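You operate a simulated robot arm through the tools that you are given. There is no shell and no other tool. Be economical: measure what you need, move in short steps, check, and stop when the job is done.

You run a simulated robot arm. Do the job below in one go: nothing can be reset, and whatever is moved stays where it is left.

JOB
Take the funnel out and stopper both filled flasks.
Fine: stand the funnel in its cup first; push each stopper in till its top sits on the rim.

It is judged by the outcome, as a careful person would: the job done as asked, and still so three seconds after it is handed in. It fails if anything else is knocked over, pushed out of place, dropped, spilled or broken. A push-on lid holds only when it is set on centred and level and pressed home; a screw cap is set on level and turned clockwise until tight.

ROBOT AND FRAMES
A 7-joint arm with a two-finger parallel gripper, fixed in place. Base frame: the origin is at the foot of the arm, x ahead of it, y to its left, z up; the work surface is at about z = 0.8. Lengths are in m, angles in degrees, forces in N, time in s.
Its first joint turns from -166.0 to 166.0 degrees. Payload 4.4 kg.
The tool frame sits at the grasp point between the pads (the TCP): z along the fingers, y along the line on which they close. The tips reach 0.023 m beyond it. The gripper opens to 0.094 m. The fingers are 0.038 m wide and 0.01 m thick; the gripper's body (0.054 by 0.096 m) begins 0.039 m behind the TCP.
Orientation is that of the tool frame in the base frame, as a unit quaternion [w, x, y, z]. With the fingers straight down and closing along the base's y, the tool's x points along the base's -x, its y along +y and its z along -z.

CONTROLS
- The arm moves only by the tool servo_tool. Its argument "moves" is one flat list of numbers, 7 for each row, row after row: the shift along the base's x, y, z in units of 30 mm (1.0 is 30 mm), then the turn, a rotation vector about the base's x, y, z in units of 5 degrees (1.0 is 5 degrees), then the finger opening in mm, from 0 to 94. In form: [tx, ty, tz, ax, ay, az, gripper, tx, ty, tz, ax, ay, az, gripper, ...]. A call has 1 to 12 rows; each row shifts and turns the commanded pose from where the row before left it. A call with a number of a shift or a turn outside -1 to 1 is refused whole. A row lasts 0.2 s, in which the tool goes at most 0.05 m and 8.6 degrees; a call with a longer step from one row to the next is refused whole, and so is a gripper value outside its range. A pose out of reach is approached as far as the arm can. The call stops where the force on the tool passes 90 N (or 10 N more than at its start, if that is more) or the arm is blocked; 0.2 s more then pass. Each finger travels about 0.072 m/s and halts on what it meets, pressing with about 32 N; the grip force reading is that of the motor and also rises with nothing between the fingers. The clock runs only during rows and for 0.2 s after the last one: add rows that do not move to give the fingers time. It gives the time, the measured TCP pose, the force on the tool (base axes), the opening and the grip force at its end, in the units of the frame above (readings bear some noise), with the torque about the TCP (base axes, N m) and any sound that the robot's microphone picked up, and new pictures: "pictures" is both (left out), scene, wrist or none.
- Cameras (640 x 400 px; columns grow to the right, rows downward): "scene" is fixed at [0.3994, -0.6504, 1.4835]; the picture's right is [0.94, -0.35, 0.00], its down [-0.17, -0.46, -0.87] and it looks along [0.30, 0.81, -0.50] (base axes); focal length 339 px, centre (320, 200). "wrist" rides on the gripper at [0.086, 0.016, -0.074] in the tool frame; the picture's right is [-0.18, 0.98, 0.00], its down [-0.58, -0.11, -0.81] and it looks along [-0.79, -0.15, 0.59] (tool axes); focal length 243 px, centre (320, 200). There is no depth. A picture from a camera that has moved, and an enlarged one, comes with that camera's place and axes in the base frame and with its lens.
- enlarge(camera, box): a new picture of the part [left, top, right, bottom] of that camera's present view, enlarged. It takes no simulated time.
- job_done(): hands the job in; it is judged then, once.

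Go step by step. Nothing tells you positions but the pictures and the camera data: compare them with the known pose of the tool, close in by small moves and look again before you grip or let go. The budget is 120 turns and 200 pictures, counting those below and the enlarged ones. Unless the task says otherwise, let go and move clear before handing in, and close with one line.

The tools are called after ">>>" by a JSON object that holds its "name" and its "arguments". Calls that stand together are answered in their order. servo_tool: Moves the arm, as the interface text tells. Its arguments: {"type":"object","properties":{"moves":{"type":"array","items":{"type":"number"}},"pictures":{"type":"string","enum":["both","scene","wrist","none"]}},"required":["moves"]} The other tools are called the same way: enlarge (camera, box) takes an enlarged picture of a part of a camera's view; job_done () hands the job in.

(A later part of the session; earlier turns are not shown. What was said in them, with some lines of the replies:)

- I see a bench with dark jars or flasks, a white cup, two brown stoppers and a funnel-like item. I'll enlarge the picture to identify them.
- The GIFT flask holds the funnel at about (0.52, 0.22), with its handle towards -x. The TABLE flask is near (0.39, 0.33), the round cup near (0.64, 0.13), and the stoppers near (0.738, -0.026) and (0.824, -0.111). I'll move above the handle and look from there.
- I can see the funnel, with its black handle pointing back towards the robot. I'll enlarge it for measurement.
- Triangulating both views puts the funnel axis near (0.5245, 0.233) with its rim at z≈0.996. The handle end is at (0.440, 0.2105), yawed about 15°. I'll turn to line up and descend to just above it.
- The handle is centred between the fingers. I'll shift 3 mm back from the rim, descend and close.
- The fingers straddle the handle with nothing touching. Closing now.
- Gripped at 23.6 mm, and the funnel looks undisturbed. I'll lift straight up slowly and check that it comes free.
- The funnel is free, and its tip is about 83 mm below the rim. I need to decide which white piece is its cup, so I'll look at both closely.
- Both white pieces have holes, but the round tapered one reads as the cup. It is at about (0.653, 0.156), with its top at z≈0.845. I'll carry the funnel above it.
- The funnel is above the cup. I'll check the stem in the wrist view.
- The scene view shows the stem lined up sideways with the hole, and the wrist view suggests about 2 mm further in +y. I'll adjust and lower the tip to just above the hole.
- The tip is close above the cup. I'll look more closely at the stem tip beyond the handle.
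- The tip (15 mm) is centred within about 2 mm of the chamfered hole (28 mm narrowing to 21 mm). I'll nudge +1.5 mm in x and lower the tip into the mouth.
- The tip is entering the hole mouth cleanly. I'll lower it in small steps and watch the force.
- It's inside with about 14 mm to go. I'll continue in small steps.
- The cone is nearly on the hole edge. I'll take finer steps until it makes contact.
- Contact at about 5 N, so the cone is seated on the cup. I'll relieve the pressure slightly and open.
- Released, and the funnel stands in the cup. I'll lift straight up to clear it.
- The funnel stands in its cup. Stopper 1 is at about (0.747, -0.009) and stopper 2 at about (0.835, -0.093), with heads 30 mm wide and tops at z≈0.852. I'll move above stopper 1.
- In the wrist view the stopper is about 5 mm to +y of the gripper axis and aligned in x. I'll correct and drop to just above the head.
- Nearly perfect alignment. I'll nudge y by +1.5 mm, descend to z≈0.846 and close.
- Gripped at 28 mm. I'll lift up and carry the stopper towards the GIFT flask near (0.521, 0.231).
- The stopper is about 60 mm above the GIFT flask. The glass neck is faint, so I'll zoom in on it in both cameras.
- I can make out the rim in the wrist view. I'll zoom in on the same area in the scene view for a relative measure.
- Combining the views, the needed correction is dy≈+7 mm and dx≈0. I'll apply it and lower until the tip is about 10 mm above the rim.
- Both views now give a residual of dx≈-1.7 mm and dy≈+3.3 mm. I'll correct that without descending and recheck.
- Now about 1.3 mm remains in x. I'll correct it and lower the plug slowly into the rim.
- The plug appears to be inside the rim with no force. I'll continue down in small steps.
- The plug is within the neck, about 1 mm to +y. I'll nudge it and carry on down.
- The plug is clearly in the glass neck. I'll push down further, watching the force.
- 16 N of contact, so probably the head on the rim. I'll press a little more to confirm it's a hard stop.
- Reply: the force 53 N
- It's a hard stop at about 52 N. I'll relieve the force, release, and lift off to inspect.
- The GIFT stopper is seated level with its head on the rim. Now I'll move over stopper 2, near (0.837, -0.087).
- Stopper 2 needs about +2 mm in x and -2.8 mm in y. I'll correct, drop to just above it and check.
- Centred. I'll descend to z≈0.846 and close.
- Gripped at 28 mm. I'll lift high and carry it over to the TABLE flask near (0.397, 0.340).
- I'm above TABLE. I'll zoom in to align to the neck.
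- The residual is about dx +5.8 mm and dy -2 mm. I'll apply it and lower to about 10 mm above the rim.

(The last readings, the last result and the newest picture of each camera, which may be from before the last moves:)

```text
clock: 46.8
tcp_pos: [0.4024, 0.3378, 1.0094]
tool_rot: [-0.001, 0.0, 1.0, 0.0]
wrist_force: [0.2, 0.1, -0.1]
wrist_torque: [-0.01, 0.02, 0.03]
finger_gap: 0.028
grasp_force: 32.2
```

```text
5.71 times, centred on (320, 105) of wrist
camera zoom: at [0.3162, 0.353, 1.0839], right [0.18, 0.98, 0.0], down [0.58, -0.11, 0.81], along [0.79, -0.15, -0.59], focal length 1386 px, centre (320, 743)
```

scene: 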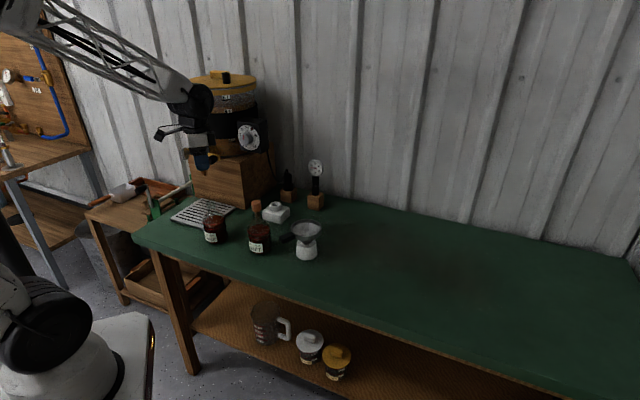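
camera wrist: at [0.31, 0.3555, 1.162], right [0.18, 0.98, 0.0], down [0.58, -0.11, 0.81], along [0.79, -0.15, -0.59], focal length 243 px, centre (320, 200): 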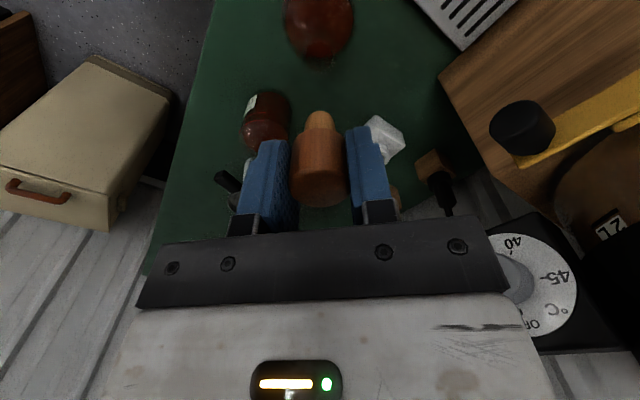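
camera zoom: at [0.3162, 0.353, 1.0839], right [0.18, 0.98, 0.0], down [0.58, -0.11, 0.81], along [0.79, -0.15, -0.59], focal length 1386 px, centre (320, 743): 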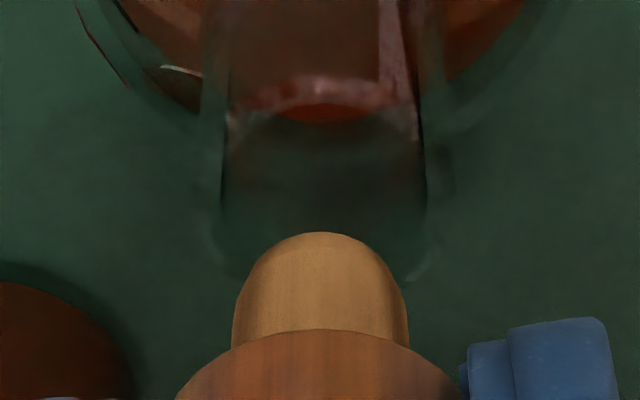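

The scene view says the stopper is about 3 mm too far in +x now. I'll correct dx by -2.7 mm and dy by +1 mm, then recheck.

>>> {"name": "servo_tool", "arguments": {"moves": [-0.09, 0.035, 0, 0, 0, 0, 0, 0, 0, 0, 0, 0, 0, 0], "pictures": "none"}}

>>> {"name": "enlarge", "arguments": {"camera": "scene", "box": [202, 187, 226, 210]}}

>>> {"name": "enlarge", "arguments": {"camera": "wrist", "box": [295, 80, 345, 150]}}

```text
clock: 47.4
tcp_pos: [0.3988, 0.3388, 1.0095]
tool_rot: [0.0, 0.001, 1.0, 0.0]
wrist_force: [0.1, 0.0, 0.0]
wrist_torque: [0.0, -0.01, -0.03]
finger_gap: 0.0281
grasp_force: 32.5
```

```text
16.00 times, centred on (214, 198) of scene
camera zoom: at [0.3994, -0.6504, 1.4835], right [0.94, -0.35, 0.0], down [-0.17, -0.46, -0.87], along [0.3, 0.81, -0.5], focal length 5418 px, centre (2016, 224)
```

zoom: 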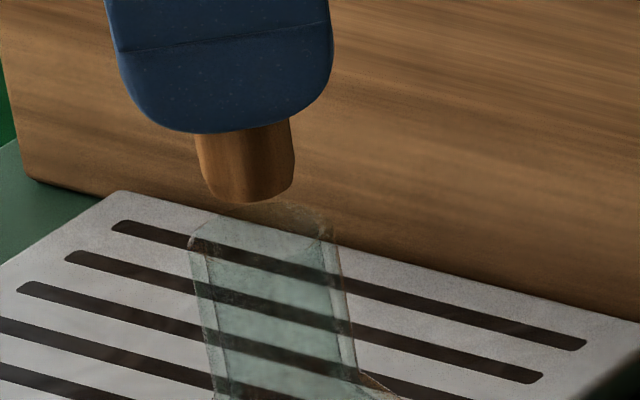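

```text
5.71 times, centred on (320, 115) of wrist
camera zoom: at [0.3133, 0.3542, 1.084], right [0.18, 0.98, 0.0], down [0.58, -0.11, 0.81], along [0.79, -0.15, -0.59], focal length 1386 px, centre (320, 686)
```

zoom: 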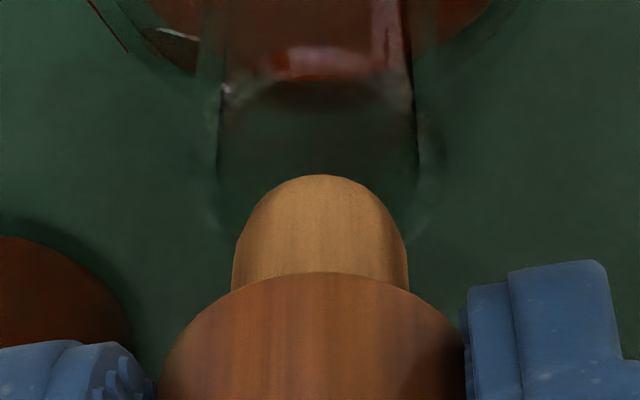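

Within about 1 mm. I'll add the tiny correction and lower into the rim.

>>> {"name": "servo_tool", "arguments": {"moves": [0.03, -0.018, -0.2, 0, 0, 0, 0, 0, 0, -0.2, 0, 0, 0, 0, 0, 0, -0.1, 0, 0, 0, 0, 0, 0, 0, 0, 0, 0, 0], "pictures": "none"}}

>>> {"name": "enlarge", "arguments": {"camera": "scene", "box": [202, 187, 226, 210]}}

>>> {"name": "enlarge", "arguments": {"camera": "wrist", "box": [295, 80, 345, 150]}}

```text
clock: 48.4
tcp_pos: [0.4, 0.3384, 0.9939]
tool_rot: [0.0, 0.0, 1.0, 0.0]
wrist_force: [0.5, 0.0, -0.5]
wrist_torque: [0.02, 0.01, -0.02]
finger_gap: 0.0278
grasp_force: 32.0
```

```text
16.00 times, centred on (214, 198) of scene
camera zoom: at [0.3994, -0.6504, 1.4835], right [0.94, -0.35, 0.0], down [-0.17, -0.46, -0.87], along [0.3, 0.81, -0.5], focal length 5418 px, centre (2016, 224)
```

zoom: 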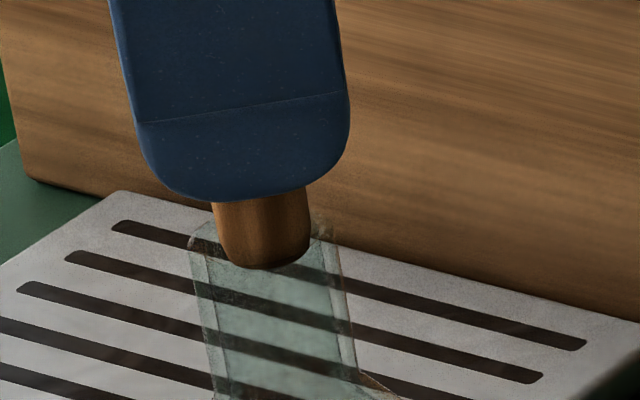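

```text
5.71 times, centred on (320, 115) of wrist
camera zoom: at [0.3141, 0.3538, 1.0692], right [0.18, 0.98, 0.0], down [0.58, -0.11, 0.81], along [0.79, -0.15, -0.59], focal length 1386 px, centre (320, 686)
```

zoom: 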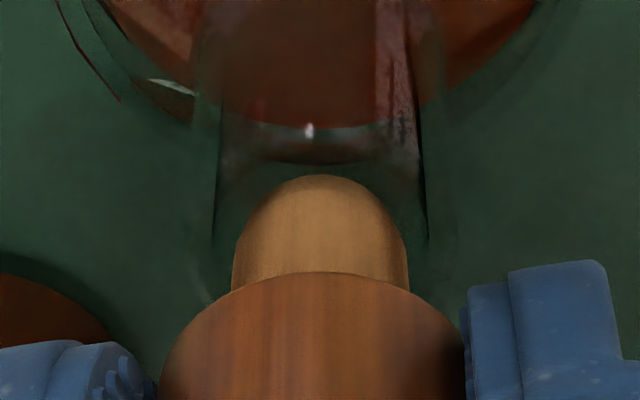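

Centred in both views and entering. I'll carry on down in small steps.

>>> {"name": "servo_tool", "arguments": {"moves": [0, 0, -0.1, 0, 0, 0, 0, 0, 0, -0.1, 0, 0, 0, 0, 0, 0, -0.1, 0, 0, 0, 0, 0, 0, 0, 0, 0, 0, 0], "pictures": "none"}}

>>> {"name": "enlarge", "arguments": {"camera": "scene", "box": [202, 187, 226, 210]}}

>>> {"name": "enlarge", "arguments": {"camera": "wrist", "box": [295, 80, 345, 150]}}

```text
clock: 49.4
tcp_pos: [0.4011, 0.3382, 0.9861]
tool_rot: [0.0, -0.001, 1.0, 0.0]
wrist_force: [-0.4, 0.0, 0.0]
wrist_torque: [0.01, -0.02, -0.01]
finger_gap: 0.0277
grasp_force: 32.0
```

```text
16.00 times, centred on (214, 198) of scene
camera zoom: at [0.3994, -0.6504, 1.4835], right [0.94, -0.35, 0.0], down [-0.17, -0.46, -0.87], along [0.3, 0.81, -0.5], focal length 5418 px, centre (2016, 224)
```

zoom: 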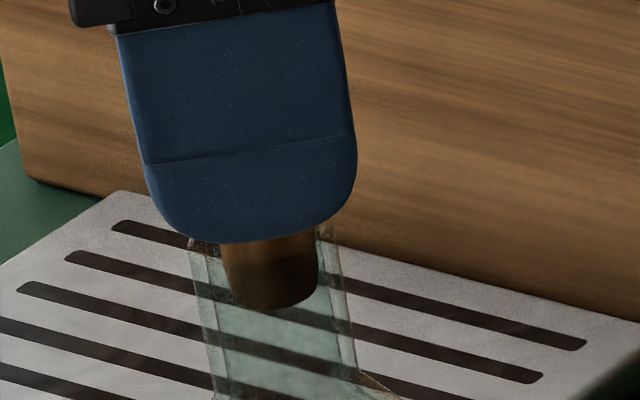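

```text
5.71 times, centred on (320, 115) of wrist
camera zoom: at [0.3141, 0.3536, 1.0601], right [0.18, 0.98, 0.0], down [0.58, -0.11, 0.81], along [0.79, -0.15, -0.59], focal length 1386 px, centre (320, 686)
```

zoom: 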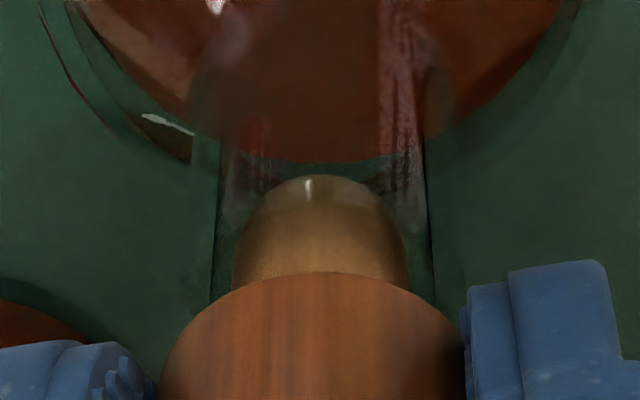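

The plug is inside the glass. I'll keep lowering to the expected contact at TCP z≈0.975.

>>> {"name": "servo_tool", "arguments": {"moves": [0, 0, -0.1, 0, 0, 0, 0, 0, 0, -0.1, 0, 0, 0, 0, 0, 0, -0.07, 0, 0, 0, 0, 0, 0, 0, 0, 0, 0, 0], "pictures": "none"}}

>>> {"name": "enlarge", "arguments": {"camera": "scene", "box": [202, 187, 226, 210]}}

```text
clock: 50.4
tcp_pos: [0.4008, 0.3373, 0.9768]
tool_rot: [0.0, 0.0, 1.0, -0.001]
wrist_force: [-0.8, -0.3, 0.2]
wrist_torque: [0.03, 0.02, 0.01]
finger_gap: 0.0279
grasp_force: 32.0
```

```text
16.00 times, centred on (214, 198) of scene
camera zoom: at [0.3994, -0.6504, 1.4835], right [0.94, -0.35, 0.0], down [-0.17, -0.46, -0.87], along [0.3, 0.81, -0.5], focal length 5418 px, centre (2016, 224)
```

zoom: 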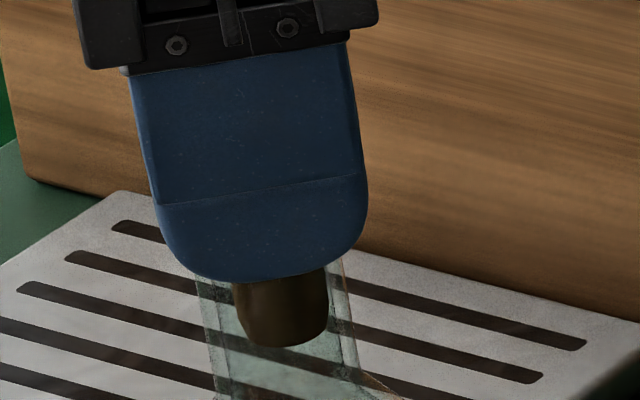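

>>> {"name": "servo_tool", "arguments": {"moves": [0, 0, -0.04, 0, 0, 0, 0, 0, 0, -0.03, 0, 0, 0, 0, 0, 0, 0, 0, 0, 0, 0], "pictures": "none"}}

```text
clock: 51.2
tcp_pos: [0.4001, 0.3385, 0.974]
tool_rot: [0.0, 0.0, 1.0, -0.001]
wrist_force: [-0.4, 0.5, 0.0]
wrist_torque: [0.03, 0.01, 0.0]
finger_gap: 0.0279
grasp_force: 32.2
```

No contact yet, so I'll continue in 1 mm steps.

>>> {"name": "servo_tool", "arguments": {"moves": [0, 0, -0.04, 0, 0, 0, 0, 0, 0, 0, 0, 0, 0, 0], "pictures": "none"}}

>>> {"name": "enlarge", "arguments": {"camera": "wrist", "box": [280, 80, 360, 220]}}

```text
clock: 51.8
tcp_pos: [0.4016, 0.3375, 0.973]
tool_rot: [0.001, 0.0, 1.0, 0.001]
wrist_force: [-3.5, -0.4, 7.4]
wrist_torque: [-0.09, 0.1, 0.03]
finger_gap: 0.028
grasp_force: 31.6
```

```text
2.86 times, centred on (320, 150) of wrist
camera zoom: at [0.315, 0.3534, 1.0482], right [0.18, 0.98, 0.0], down [0.58, -0.11, 0.81], along [0.79, -0.15, -0.59], focal length 693 px, centre (320, 343)
```

zoom: 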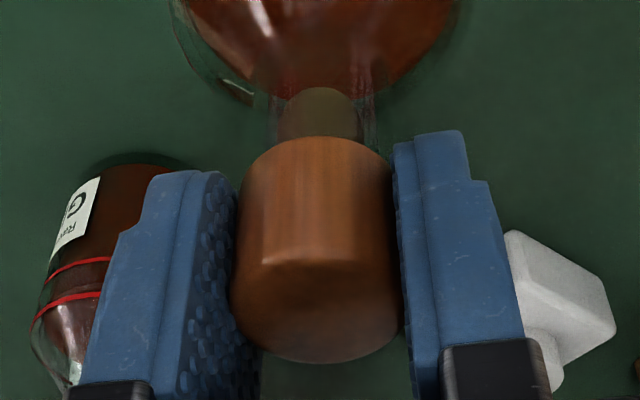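

Contact. I'll press about 1.5 mm more to confirm the hard stop.

>>> {"name": "servo_tool", "arguments": {"moves": [0, 0, -0.05, 0, 0, 0, 0, 0, 0, 0, 0, 0, 0, 0], "pictures": "none"}}

```text
clock: 52.4
tcp_pos: [0.4011, 0.3384, 0.9726]
tool_rot: [0.002, 0.001, 1.0, 0.001]
wrist_force: [-11.9, -4.6, 53.0]
wrist_torque: [-0.59, 0.52, -0.09]
finger_gap: 0.0279
grasp_force: 32.1
```

Hard stop at 53 N. I'll relieve, release, lift and inspect.

>>> {"name": "servo_tool", "arguments": {"moves": [0, 0, 0.06, 0, 0, 0, 0, 0, 0, 0, 0, 0, 0, 32, 0, 0, 0, 0, 0, 0, 45, 0, 0, 0, 0, 0, 0, 60, 0, 0, 0.5, 0, 0, 0, 60, 0, 0, 1, 0, 0, 0, 60, 0, 0, 1, 0, 0, 0, 60], "pictures": "wrist"}}

>>> {"name": "enlarge", "arguments": {"camera": "scene", "box": [200, 185, 226, 212]}}

>>> {"name": "enlarge", "arguments": {"camera": "wrist", "box": [285, 40, 365, 130]}}

```text
clock: 54.0
tcp_pos: [0.3979, 0.3385, 1.0491]
tool_rot: [0.0, 0.0, 1.0, 0.001]
wrist_force: [0.4, 0.3, -0.1]
wrist_torque: [-0.04, 0.0, 0.01]
finger_gap: 0.06
grasp_force: 0.1
camera wrist: at [0.3127, 0.3535, 1.1234], right [0.18, 0.98, 0.0], down [0.58, -0.11, 0.81], along [0.79, -0.15, -0.59], focal length 243 px, centre (320, 200)
```

wrist: 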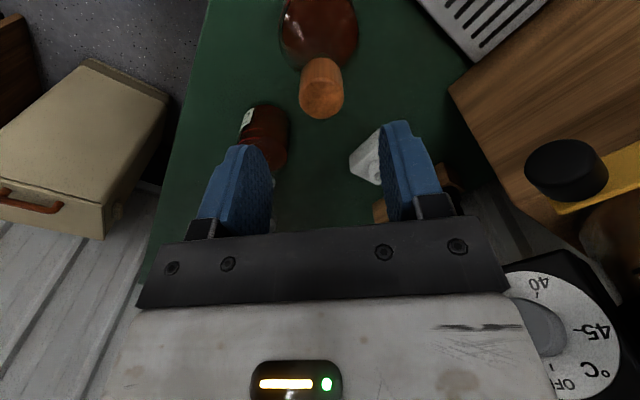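

```text
14.81 times, centred on (213, 198) of scene
camera zoom: at [0.3994, -0.6504, 1.4835], right [0.94, -0.35, 0.0], down [-0.17, -0.46, -0.87], along [0.3, 0.81, -0.5], focal length 5017 px, centre (1905, 222)
```

zoom: 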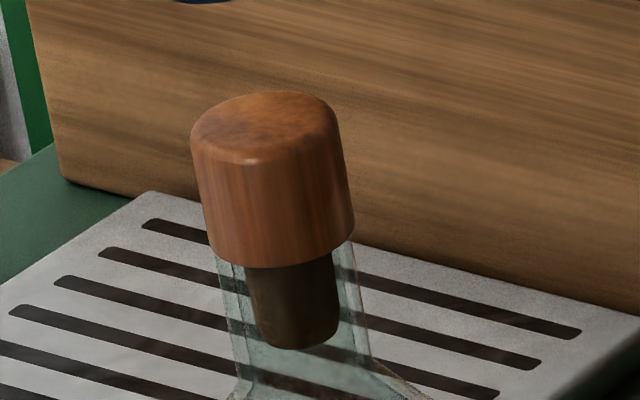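

```text
4.44 times, centred on (325, 85) of wrist
camera zoom: at [0.3127, 0.3535, 1.1234], right [0.18, 0.98, 0.0], down [0.58, -0.11, 0.81], along [0.79, -0.15, -0.59], focal length 1078 px, centre (298, 711)
```

zoom: 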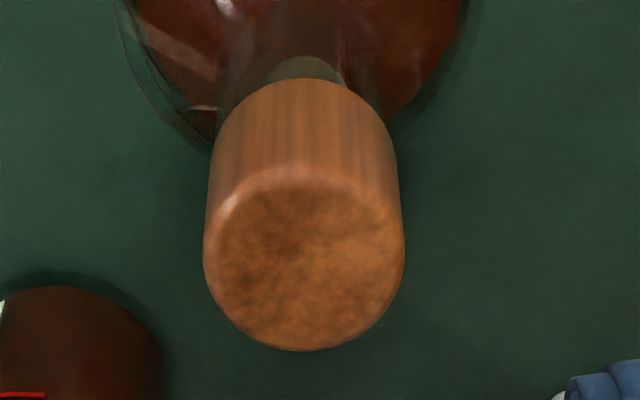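

The head looks on the rim. To be sure it isn't a fingertip stop, I'll press the top gently with closed fingers.

>>> {"name": "servo_tool", "arguments": {"moves": [0.05, 0, 0, 0, 0, 0, 30, 0, 0, 0, 0, 0, 0, 0, 0, 0, 0, 0, 0, 0, 0, 0, 0, -0.5, 0, 0, 0, 0, 0, 0, -0.5, 0, 0, 0, 0, 0, 0, -0.3, 0, 0, 0, 0, 0, 0, 0, 0, 0, 0, 0], "pictures": "none"}}

>>> {"name": "enlarge", "arguments": {"camera": "scene", "box": [195, 175, 231, 212]}}

```text
clock: 55.6
tcp_pos: [0.4015, 0.3367, 1.0108]
tool_rot: [0.0, 0.001, 1.0, 0.0]
wrist_force: [0.3, 0.4, 0.5]
wrist_torque: [0.02, 0.01, 0.01]
finger_gap: 0.0
grasp_force: 32.3
```

```text
10.81 times, centred on (213, 194) of scene
camera zoom: at [0.3994, -0.6504, 1.4835], right [0.94, -0.35, 0.0], down [-0.17, -0.46, -0.87], along [0.3, 0.81, -0.5], focal length 3661 px, centre (1477, 270)
```

zoom: 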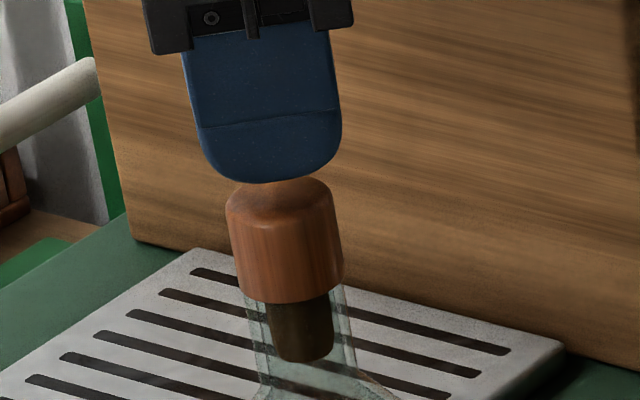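

Just above the head and centred. I'll press down in small steps.

>>> {"name": "servo_tool", "arguments": {"moves": [0, 0, -0.1, 0, 0, 0, 0, 0, 0, -0.07, 0, 0, 0, 0, 0, 0, -0.04, 0, 0, 0, 0, 0, 0, 0, 0, 0, 0, 0], "pictures": "none"}}

```text
clock: 56.6
tcp_pos: [0.4014, 0.3383, 1.003]
tool_rot: [0.001, 0.0, 1.0, 0.0]
wrist_force: [-0.4, -0.1, 0.7]
wrist_torque: [0.0, -0.02, 0.01]
finger_gap: 0.0002
grasp_force: 32.5
```

>>> {"name": "servo_tool", "arguments": {"moves": [0, 0, -0.04, 0, 0, 0, 0, 0, 0, -0.04, 0, 0, 0, 0, 0, 0, 0, 0, 0, 0, 0], "pictures": "none"}}

>>> {"name": "enlarge", "arguments": {"camera": "scene", "box": [195, 175, 231, 212]}}

```text
clock: 57.4
tcp_pos: [0.4023, 0.3373, 1.0007]
tool_rot: [0.0, -0.001, 1.0, 0.0]
wrist_force: [-1.2, 0.4, 1.7]
wrist_torque: [0.0, 0.04, 0.04]
finger_gap: 0.0002
grasp_force: 31.9
```

```text
10.81 times, centred on (213, 194) of scene
camera zoom: at [0.3994, -0.6504, 1.4835], right [0.94, -0.35, 0.0], down [-0.17, -0.46, -0.87], along [0.3, 0.81, -0.5], focal length 3661 px, centre (1477, 270)
```

zoom: 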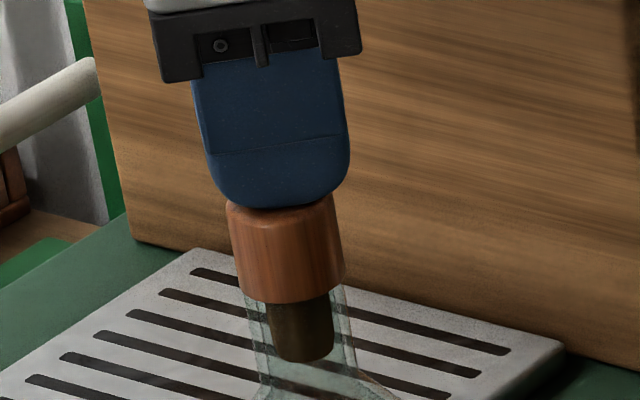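

Contact is starting. I'll press a little to check that it doesn't sink.

>>> {"name": "servo_tool", "arguments": {"moves": [0, 0, -0.05, 0, 0, 0, 0, 0, 0, 0, 0, 0, 0, 0], "pictures": "none"}}

```text
clock: 58.0
tcp_pos: [0.4007, 0.3381, 0.9993]
tool_rot: [0.0, 0.0, 1.0, 0.001]
wrist_force: [-3.3, -0.8, 27.2]
wrist_torque: [-0.01, 0.13, 0.02]
finger_gap: 0.0001
grasp_force: 32.4
```

>>> {"name": "servo_tool", "arguments": {"moves": [0, 0, -0.04, 0, 0, 0, 0, 0, 0, 0, 0, 0, 0, 0], "pictures": "none"}}

>>> {"name": "enlarge", "arguments": {"camera": "scene", "box": [195, 175, 231, 212]}}

```text
clock: 58.6
tcp_pos: [0.4025, 0.3391, 0.9993]
tool_rot: [0.002, 0.001, 1.0, 0.0]
wrist_force: [-2.8, 1.8, 61.8]
wrist_torque: [-0.01, 0.22, -0.01]
finger_gap: 0.0
grasp_force: 31.9
```

```text
10.81 times, centred on (213, 194) of scene
camera zoom: at [0.3994, -0.6504, 1.4835], right [0.94, -0.35, 0.0], down [-0.17, -0.46, -0.87], along [0.3, 0.81, -0.5], focal length 3661 px, centre (1477, 270)
```

zoom: 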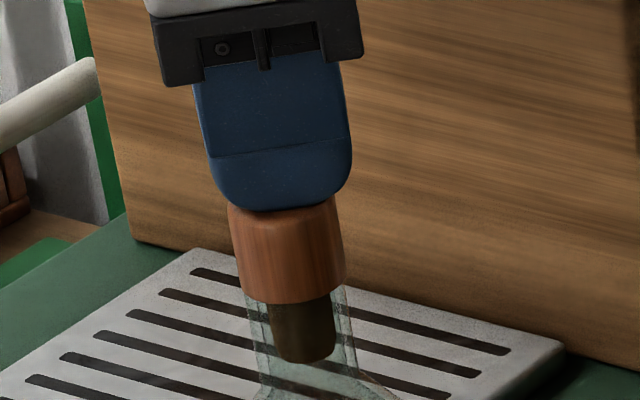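

The TABLE stopper is firmly home, with its top at z≈0.976. I'll do the same press check on the GIFT stopper.

>>> {"name": "servo_tool", "arguments": {"moves": [0, 0, 0.5, 0, 0, 0, 0, 0, 0, 1, 0, 0, 0, 0, 0, 0, 0.4, 0, 0, 0, 0, 0.8, -0.7, 0, 0, 0, 0, 0, 0.8, -0.7, 0, 0, 0, 0, 0, 0.8, -0.7, 0, 0, 0, 0, 0, 0.8, -0.7, 0, 0, 0, 0, 0, 0.88, -0.69, 0, 0, 0, 0, 0, 0, 0, -0.6, 0, 0, 0, 0, 0, 0, -0.5, 0, 0, 0, 0, 0, 0, -0.25, 0, 0, 0, 0, 0, 0, 0, 0, 0, 0, 0], "pictures": "none"}}

>>> {"name": "enlarge", "arguments": {"camera": "scene", "box": [190, 175, 280, 260]}}

```text
clock: 61.2
tcp_pos: [0.525, 0.231, 1.0158]
tool_rot: [0.0, 0.0, 1.0, 0.001]
wrist_force: [-1.1, -0.1, 0.7]
wrist_torque: [0.0, 0.0, -0.02]
finger_gap: 0.0002
grasp_force: 32.2
```

```text
4.71 times, centred on (235, 218) of scene
camera zoom: at [0.3994, -0.6504, 1.4835], right [0.94, -0.35, 0.0], down [-0.17, -0.46, -0.87], along [0.3, 0.81, -0.5], focal length 1594 px, centre (720, 118)
```

zoom: 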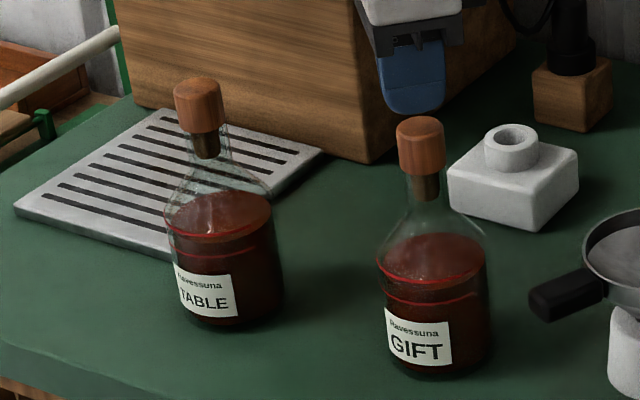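

>>> {"name": "servo_tool", "arguments": {"moves": [0, 0.07, -0.25, 0, 0, 0, 0, 0, 0, -0.15, 0, 0, 0, 0, 0, 0, -0.08, 0, 0, 0, 0, 0, 0, 0, 0, 0, 0, 0], "pictures": "none"}}

>>> {"name": "enlarge", "arguments": {"camera": "scene", "box": [242, 180, 278, 217]}}

```text
clock: 62.2
tcp_pos: [0.5241, 0.2364, 1.0013]
tool_rot: [0.0, 0.0, 1.0, -0.001]
wrist_force: [0.2, -0.7, -1.1]
wrist_torque: [0.01, -0.01, 0.01]
finger_gap: 0.0
grasp_force: 32.3
```

```text
10.81 times, centred on (260, 198) of scene
camera zoom: at [0.3994, -0.6504, 1.4835], right [0.94, -0.35, 0.0], down [-0.17, -0.46, -0.87], along [0.3, 0.81, -0.5], focal length 3661 px, centre (969, 216)
```

zoom: 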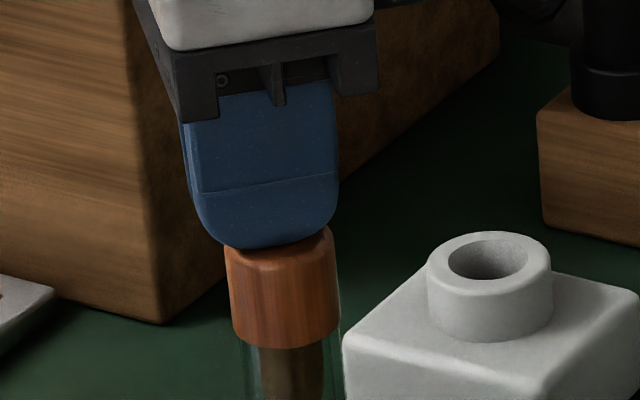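

>>> {"name": "servo_tool", "arguments": {"moves": [0, -0.03, -0.06, 0, 0, 0, 0, 0, 0, -0.03, 0, 0, 0, 0, 0, 0, 0, 0, 0, 0, 0], "pictures": "none"}}

```text
clock: 63.0
tcp_pos: [0.5242, 0.236, 0.9994]
tool_rot: [0.002, 0.0, 1.0, 0.001]
wrist_force: [-3.4, 5.5, 44.0]
wrist_torque: [0.07, -0.01, 0.02]
finger_gap: 0.0
grasp_force: 32.0
```

It stops firmly at the same height (0.976 top) as TABLE, so both stoppers are home. I'll retreat up and take a final look.

>>> {"name": "servo_tool", "arguments": {"moves": [0, 0, 0.3, 0, 0, 0, 0, 0, 0, 1, 0, 0, 0, 0, 0, 0, 1, 0, 0, 0, 0, 0, 0, 1, 0, 0, 0, 0, 0.5, -1, 1, 0, 0, 0, 30, 0.5, -1, 0.5, 0, 0, 0, 30, 0.5, -1, 0, 0, 0, 0, 30, 0.5, -1, 0, 0, 0, 0, 30, 0, 0, 0, 0, 0, 0, 30], "pictures": "scene"}}

>>> {"name": "enlarge", "arguments": {"camera": "scene", "box": [190, 170, 330, 265]}}

>>> {"name": "enlarge", "arguments": {"camera": "scene", "box": [198, 182, 272, 222]}}

```text
clock: 65.0
tcp_pos: [0.5822, 0.1131, 1.1424]
tool_rot: [0.001, 0.0, 1.0, 0.0]
wrist_force: [-1.6, 0.6, 0.0]
wrist_torque: [0.03, 0.02, 0.02]
finger_gap: 0.0302
grasp_force: 0.0
```

scene: 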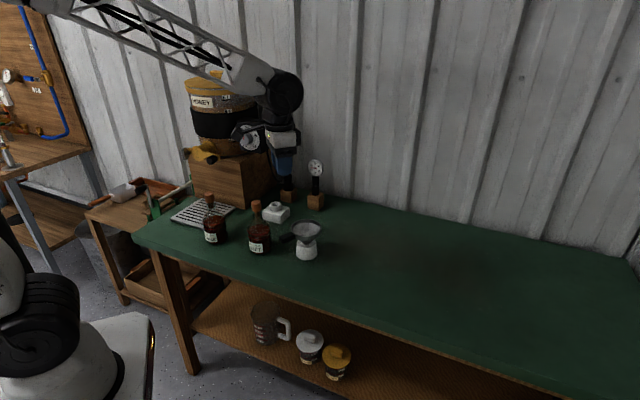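

```text
4.21 times, centred on (260, 218) of scene
camera zoom: at [0.3994, -0.6504, 1.4835], right [0.94, -0.35, 0.0], down [-0.17, -0.46, -0.87], along [0.3, 0.81, -0.5], focal length 1426 px, centre (573, 126)
```

zoom: 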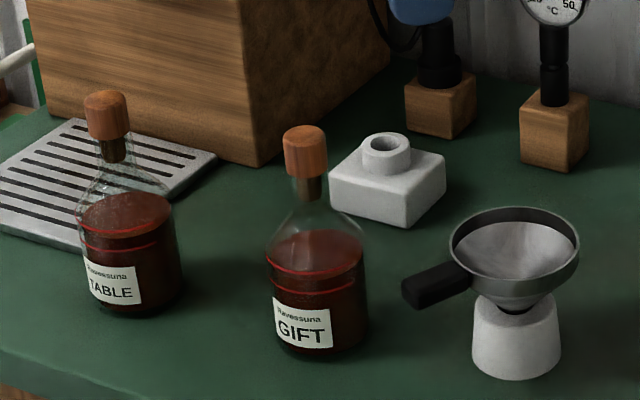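

```text
8.65 times, centred on (235, 202) of scene
camera zoom: at [0.3994, -0.6504, 1.4835], right [0.94, -0.35, 0.0], down [-0.17, -0.46, -0.87], along [0.3, 0.81, -0.5], focal length 2929 px, centre (1055, 183)
```

zoom: 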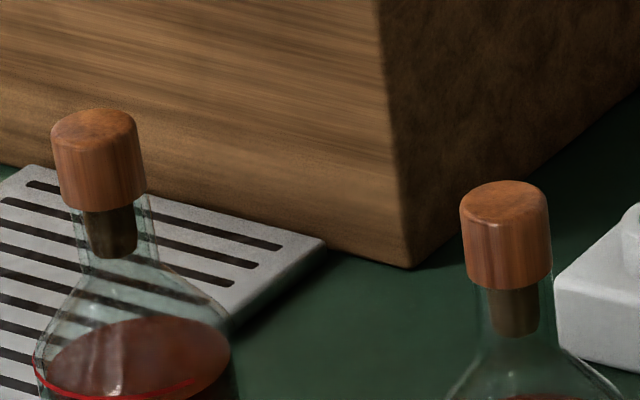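

Both stoppers sit level on their rims, the funnel stands in its cup, and nothing else was disturbed. The arm is clear, so I'm handing in.

>>> {"name": "job_done", "arguments": {}}

```text
The job is handed in.
```

The funnel is out and standing in the round white cup, and both filled flasks (GIFT and TABLE) are stoppered with the heads seated on the rims. I took the round tapered piece to be the funnel's cup; the square collared block beside it also had a hole.
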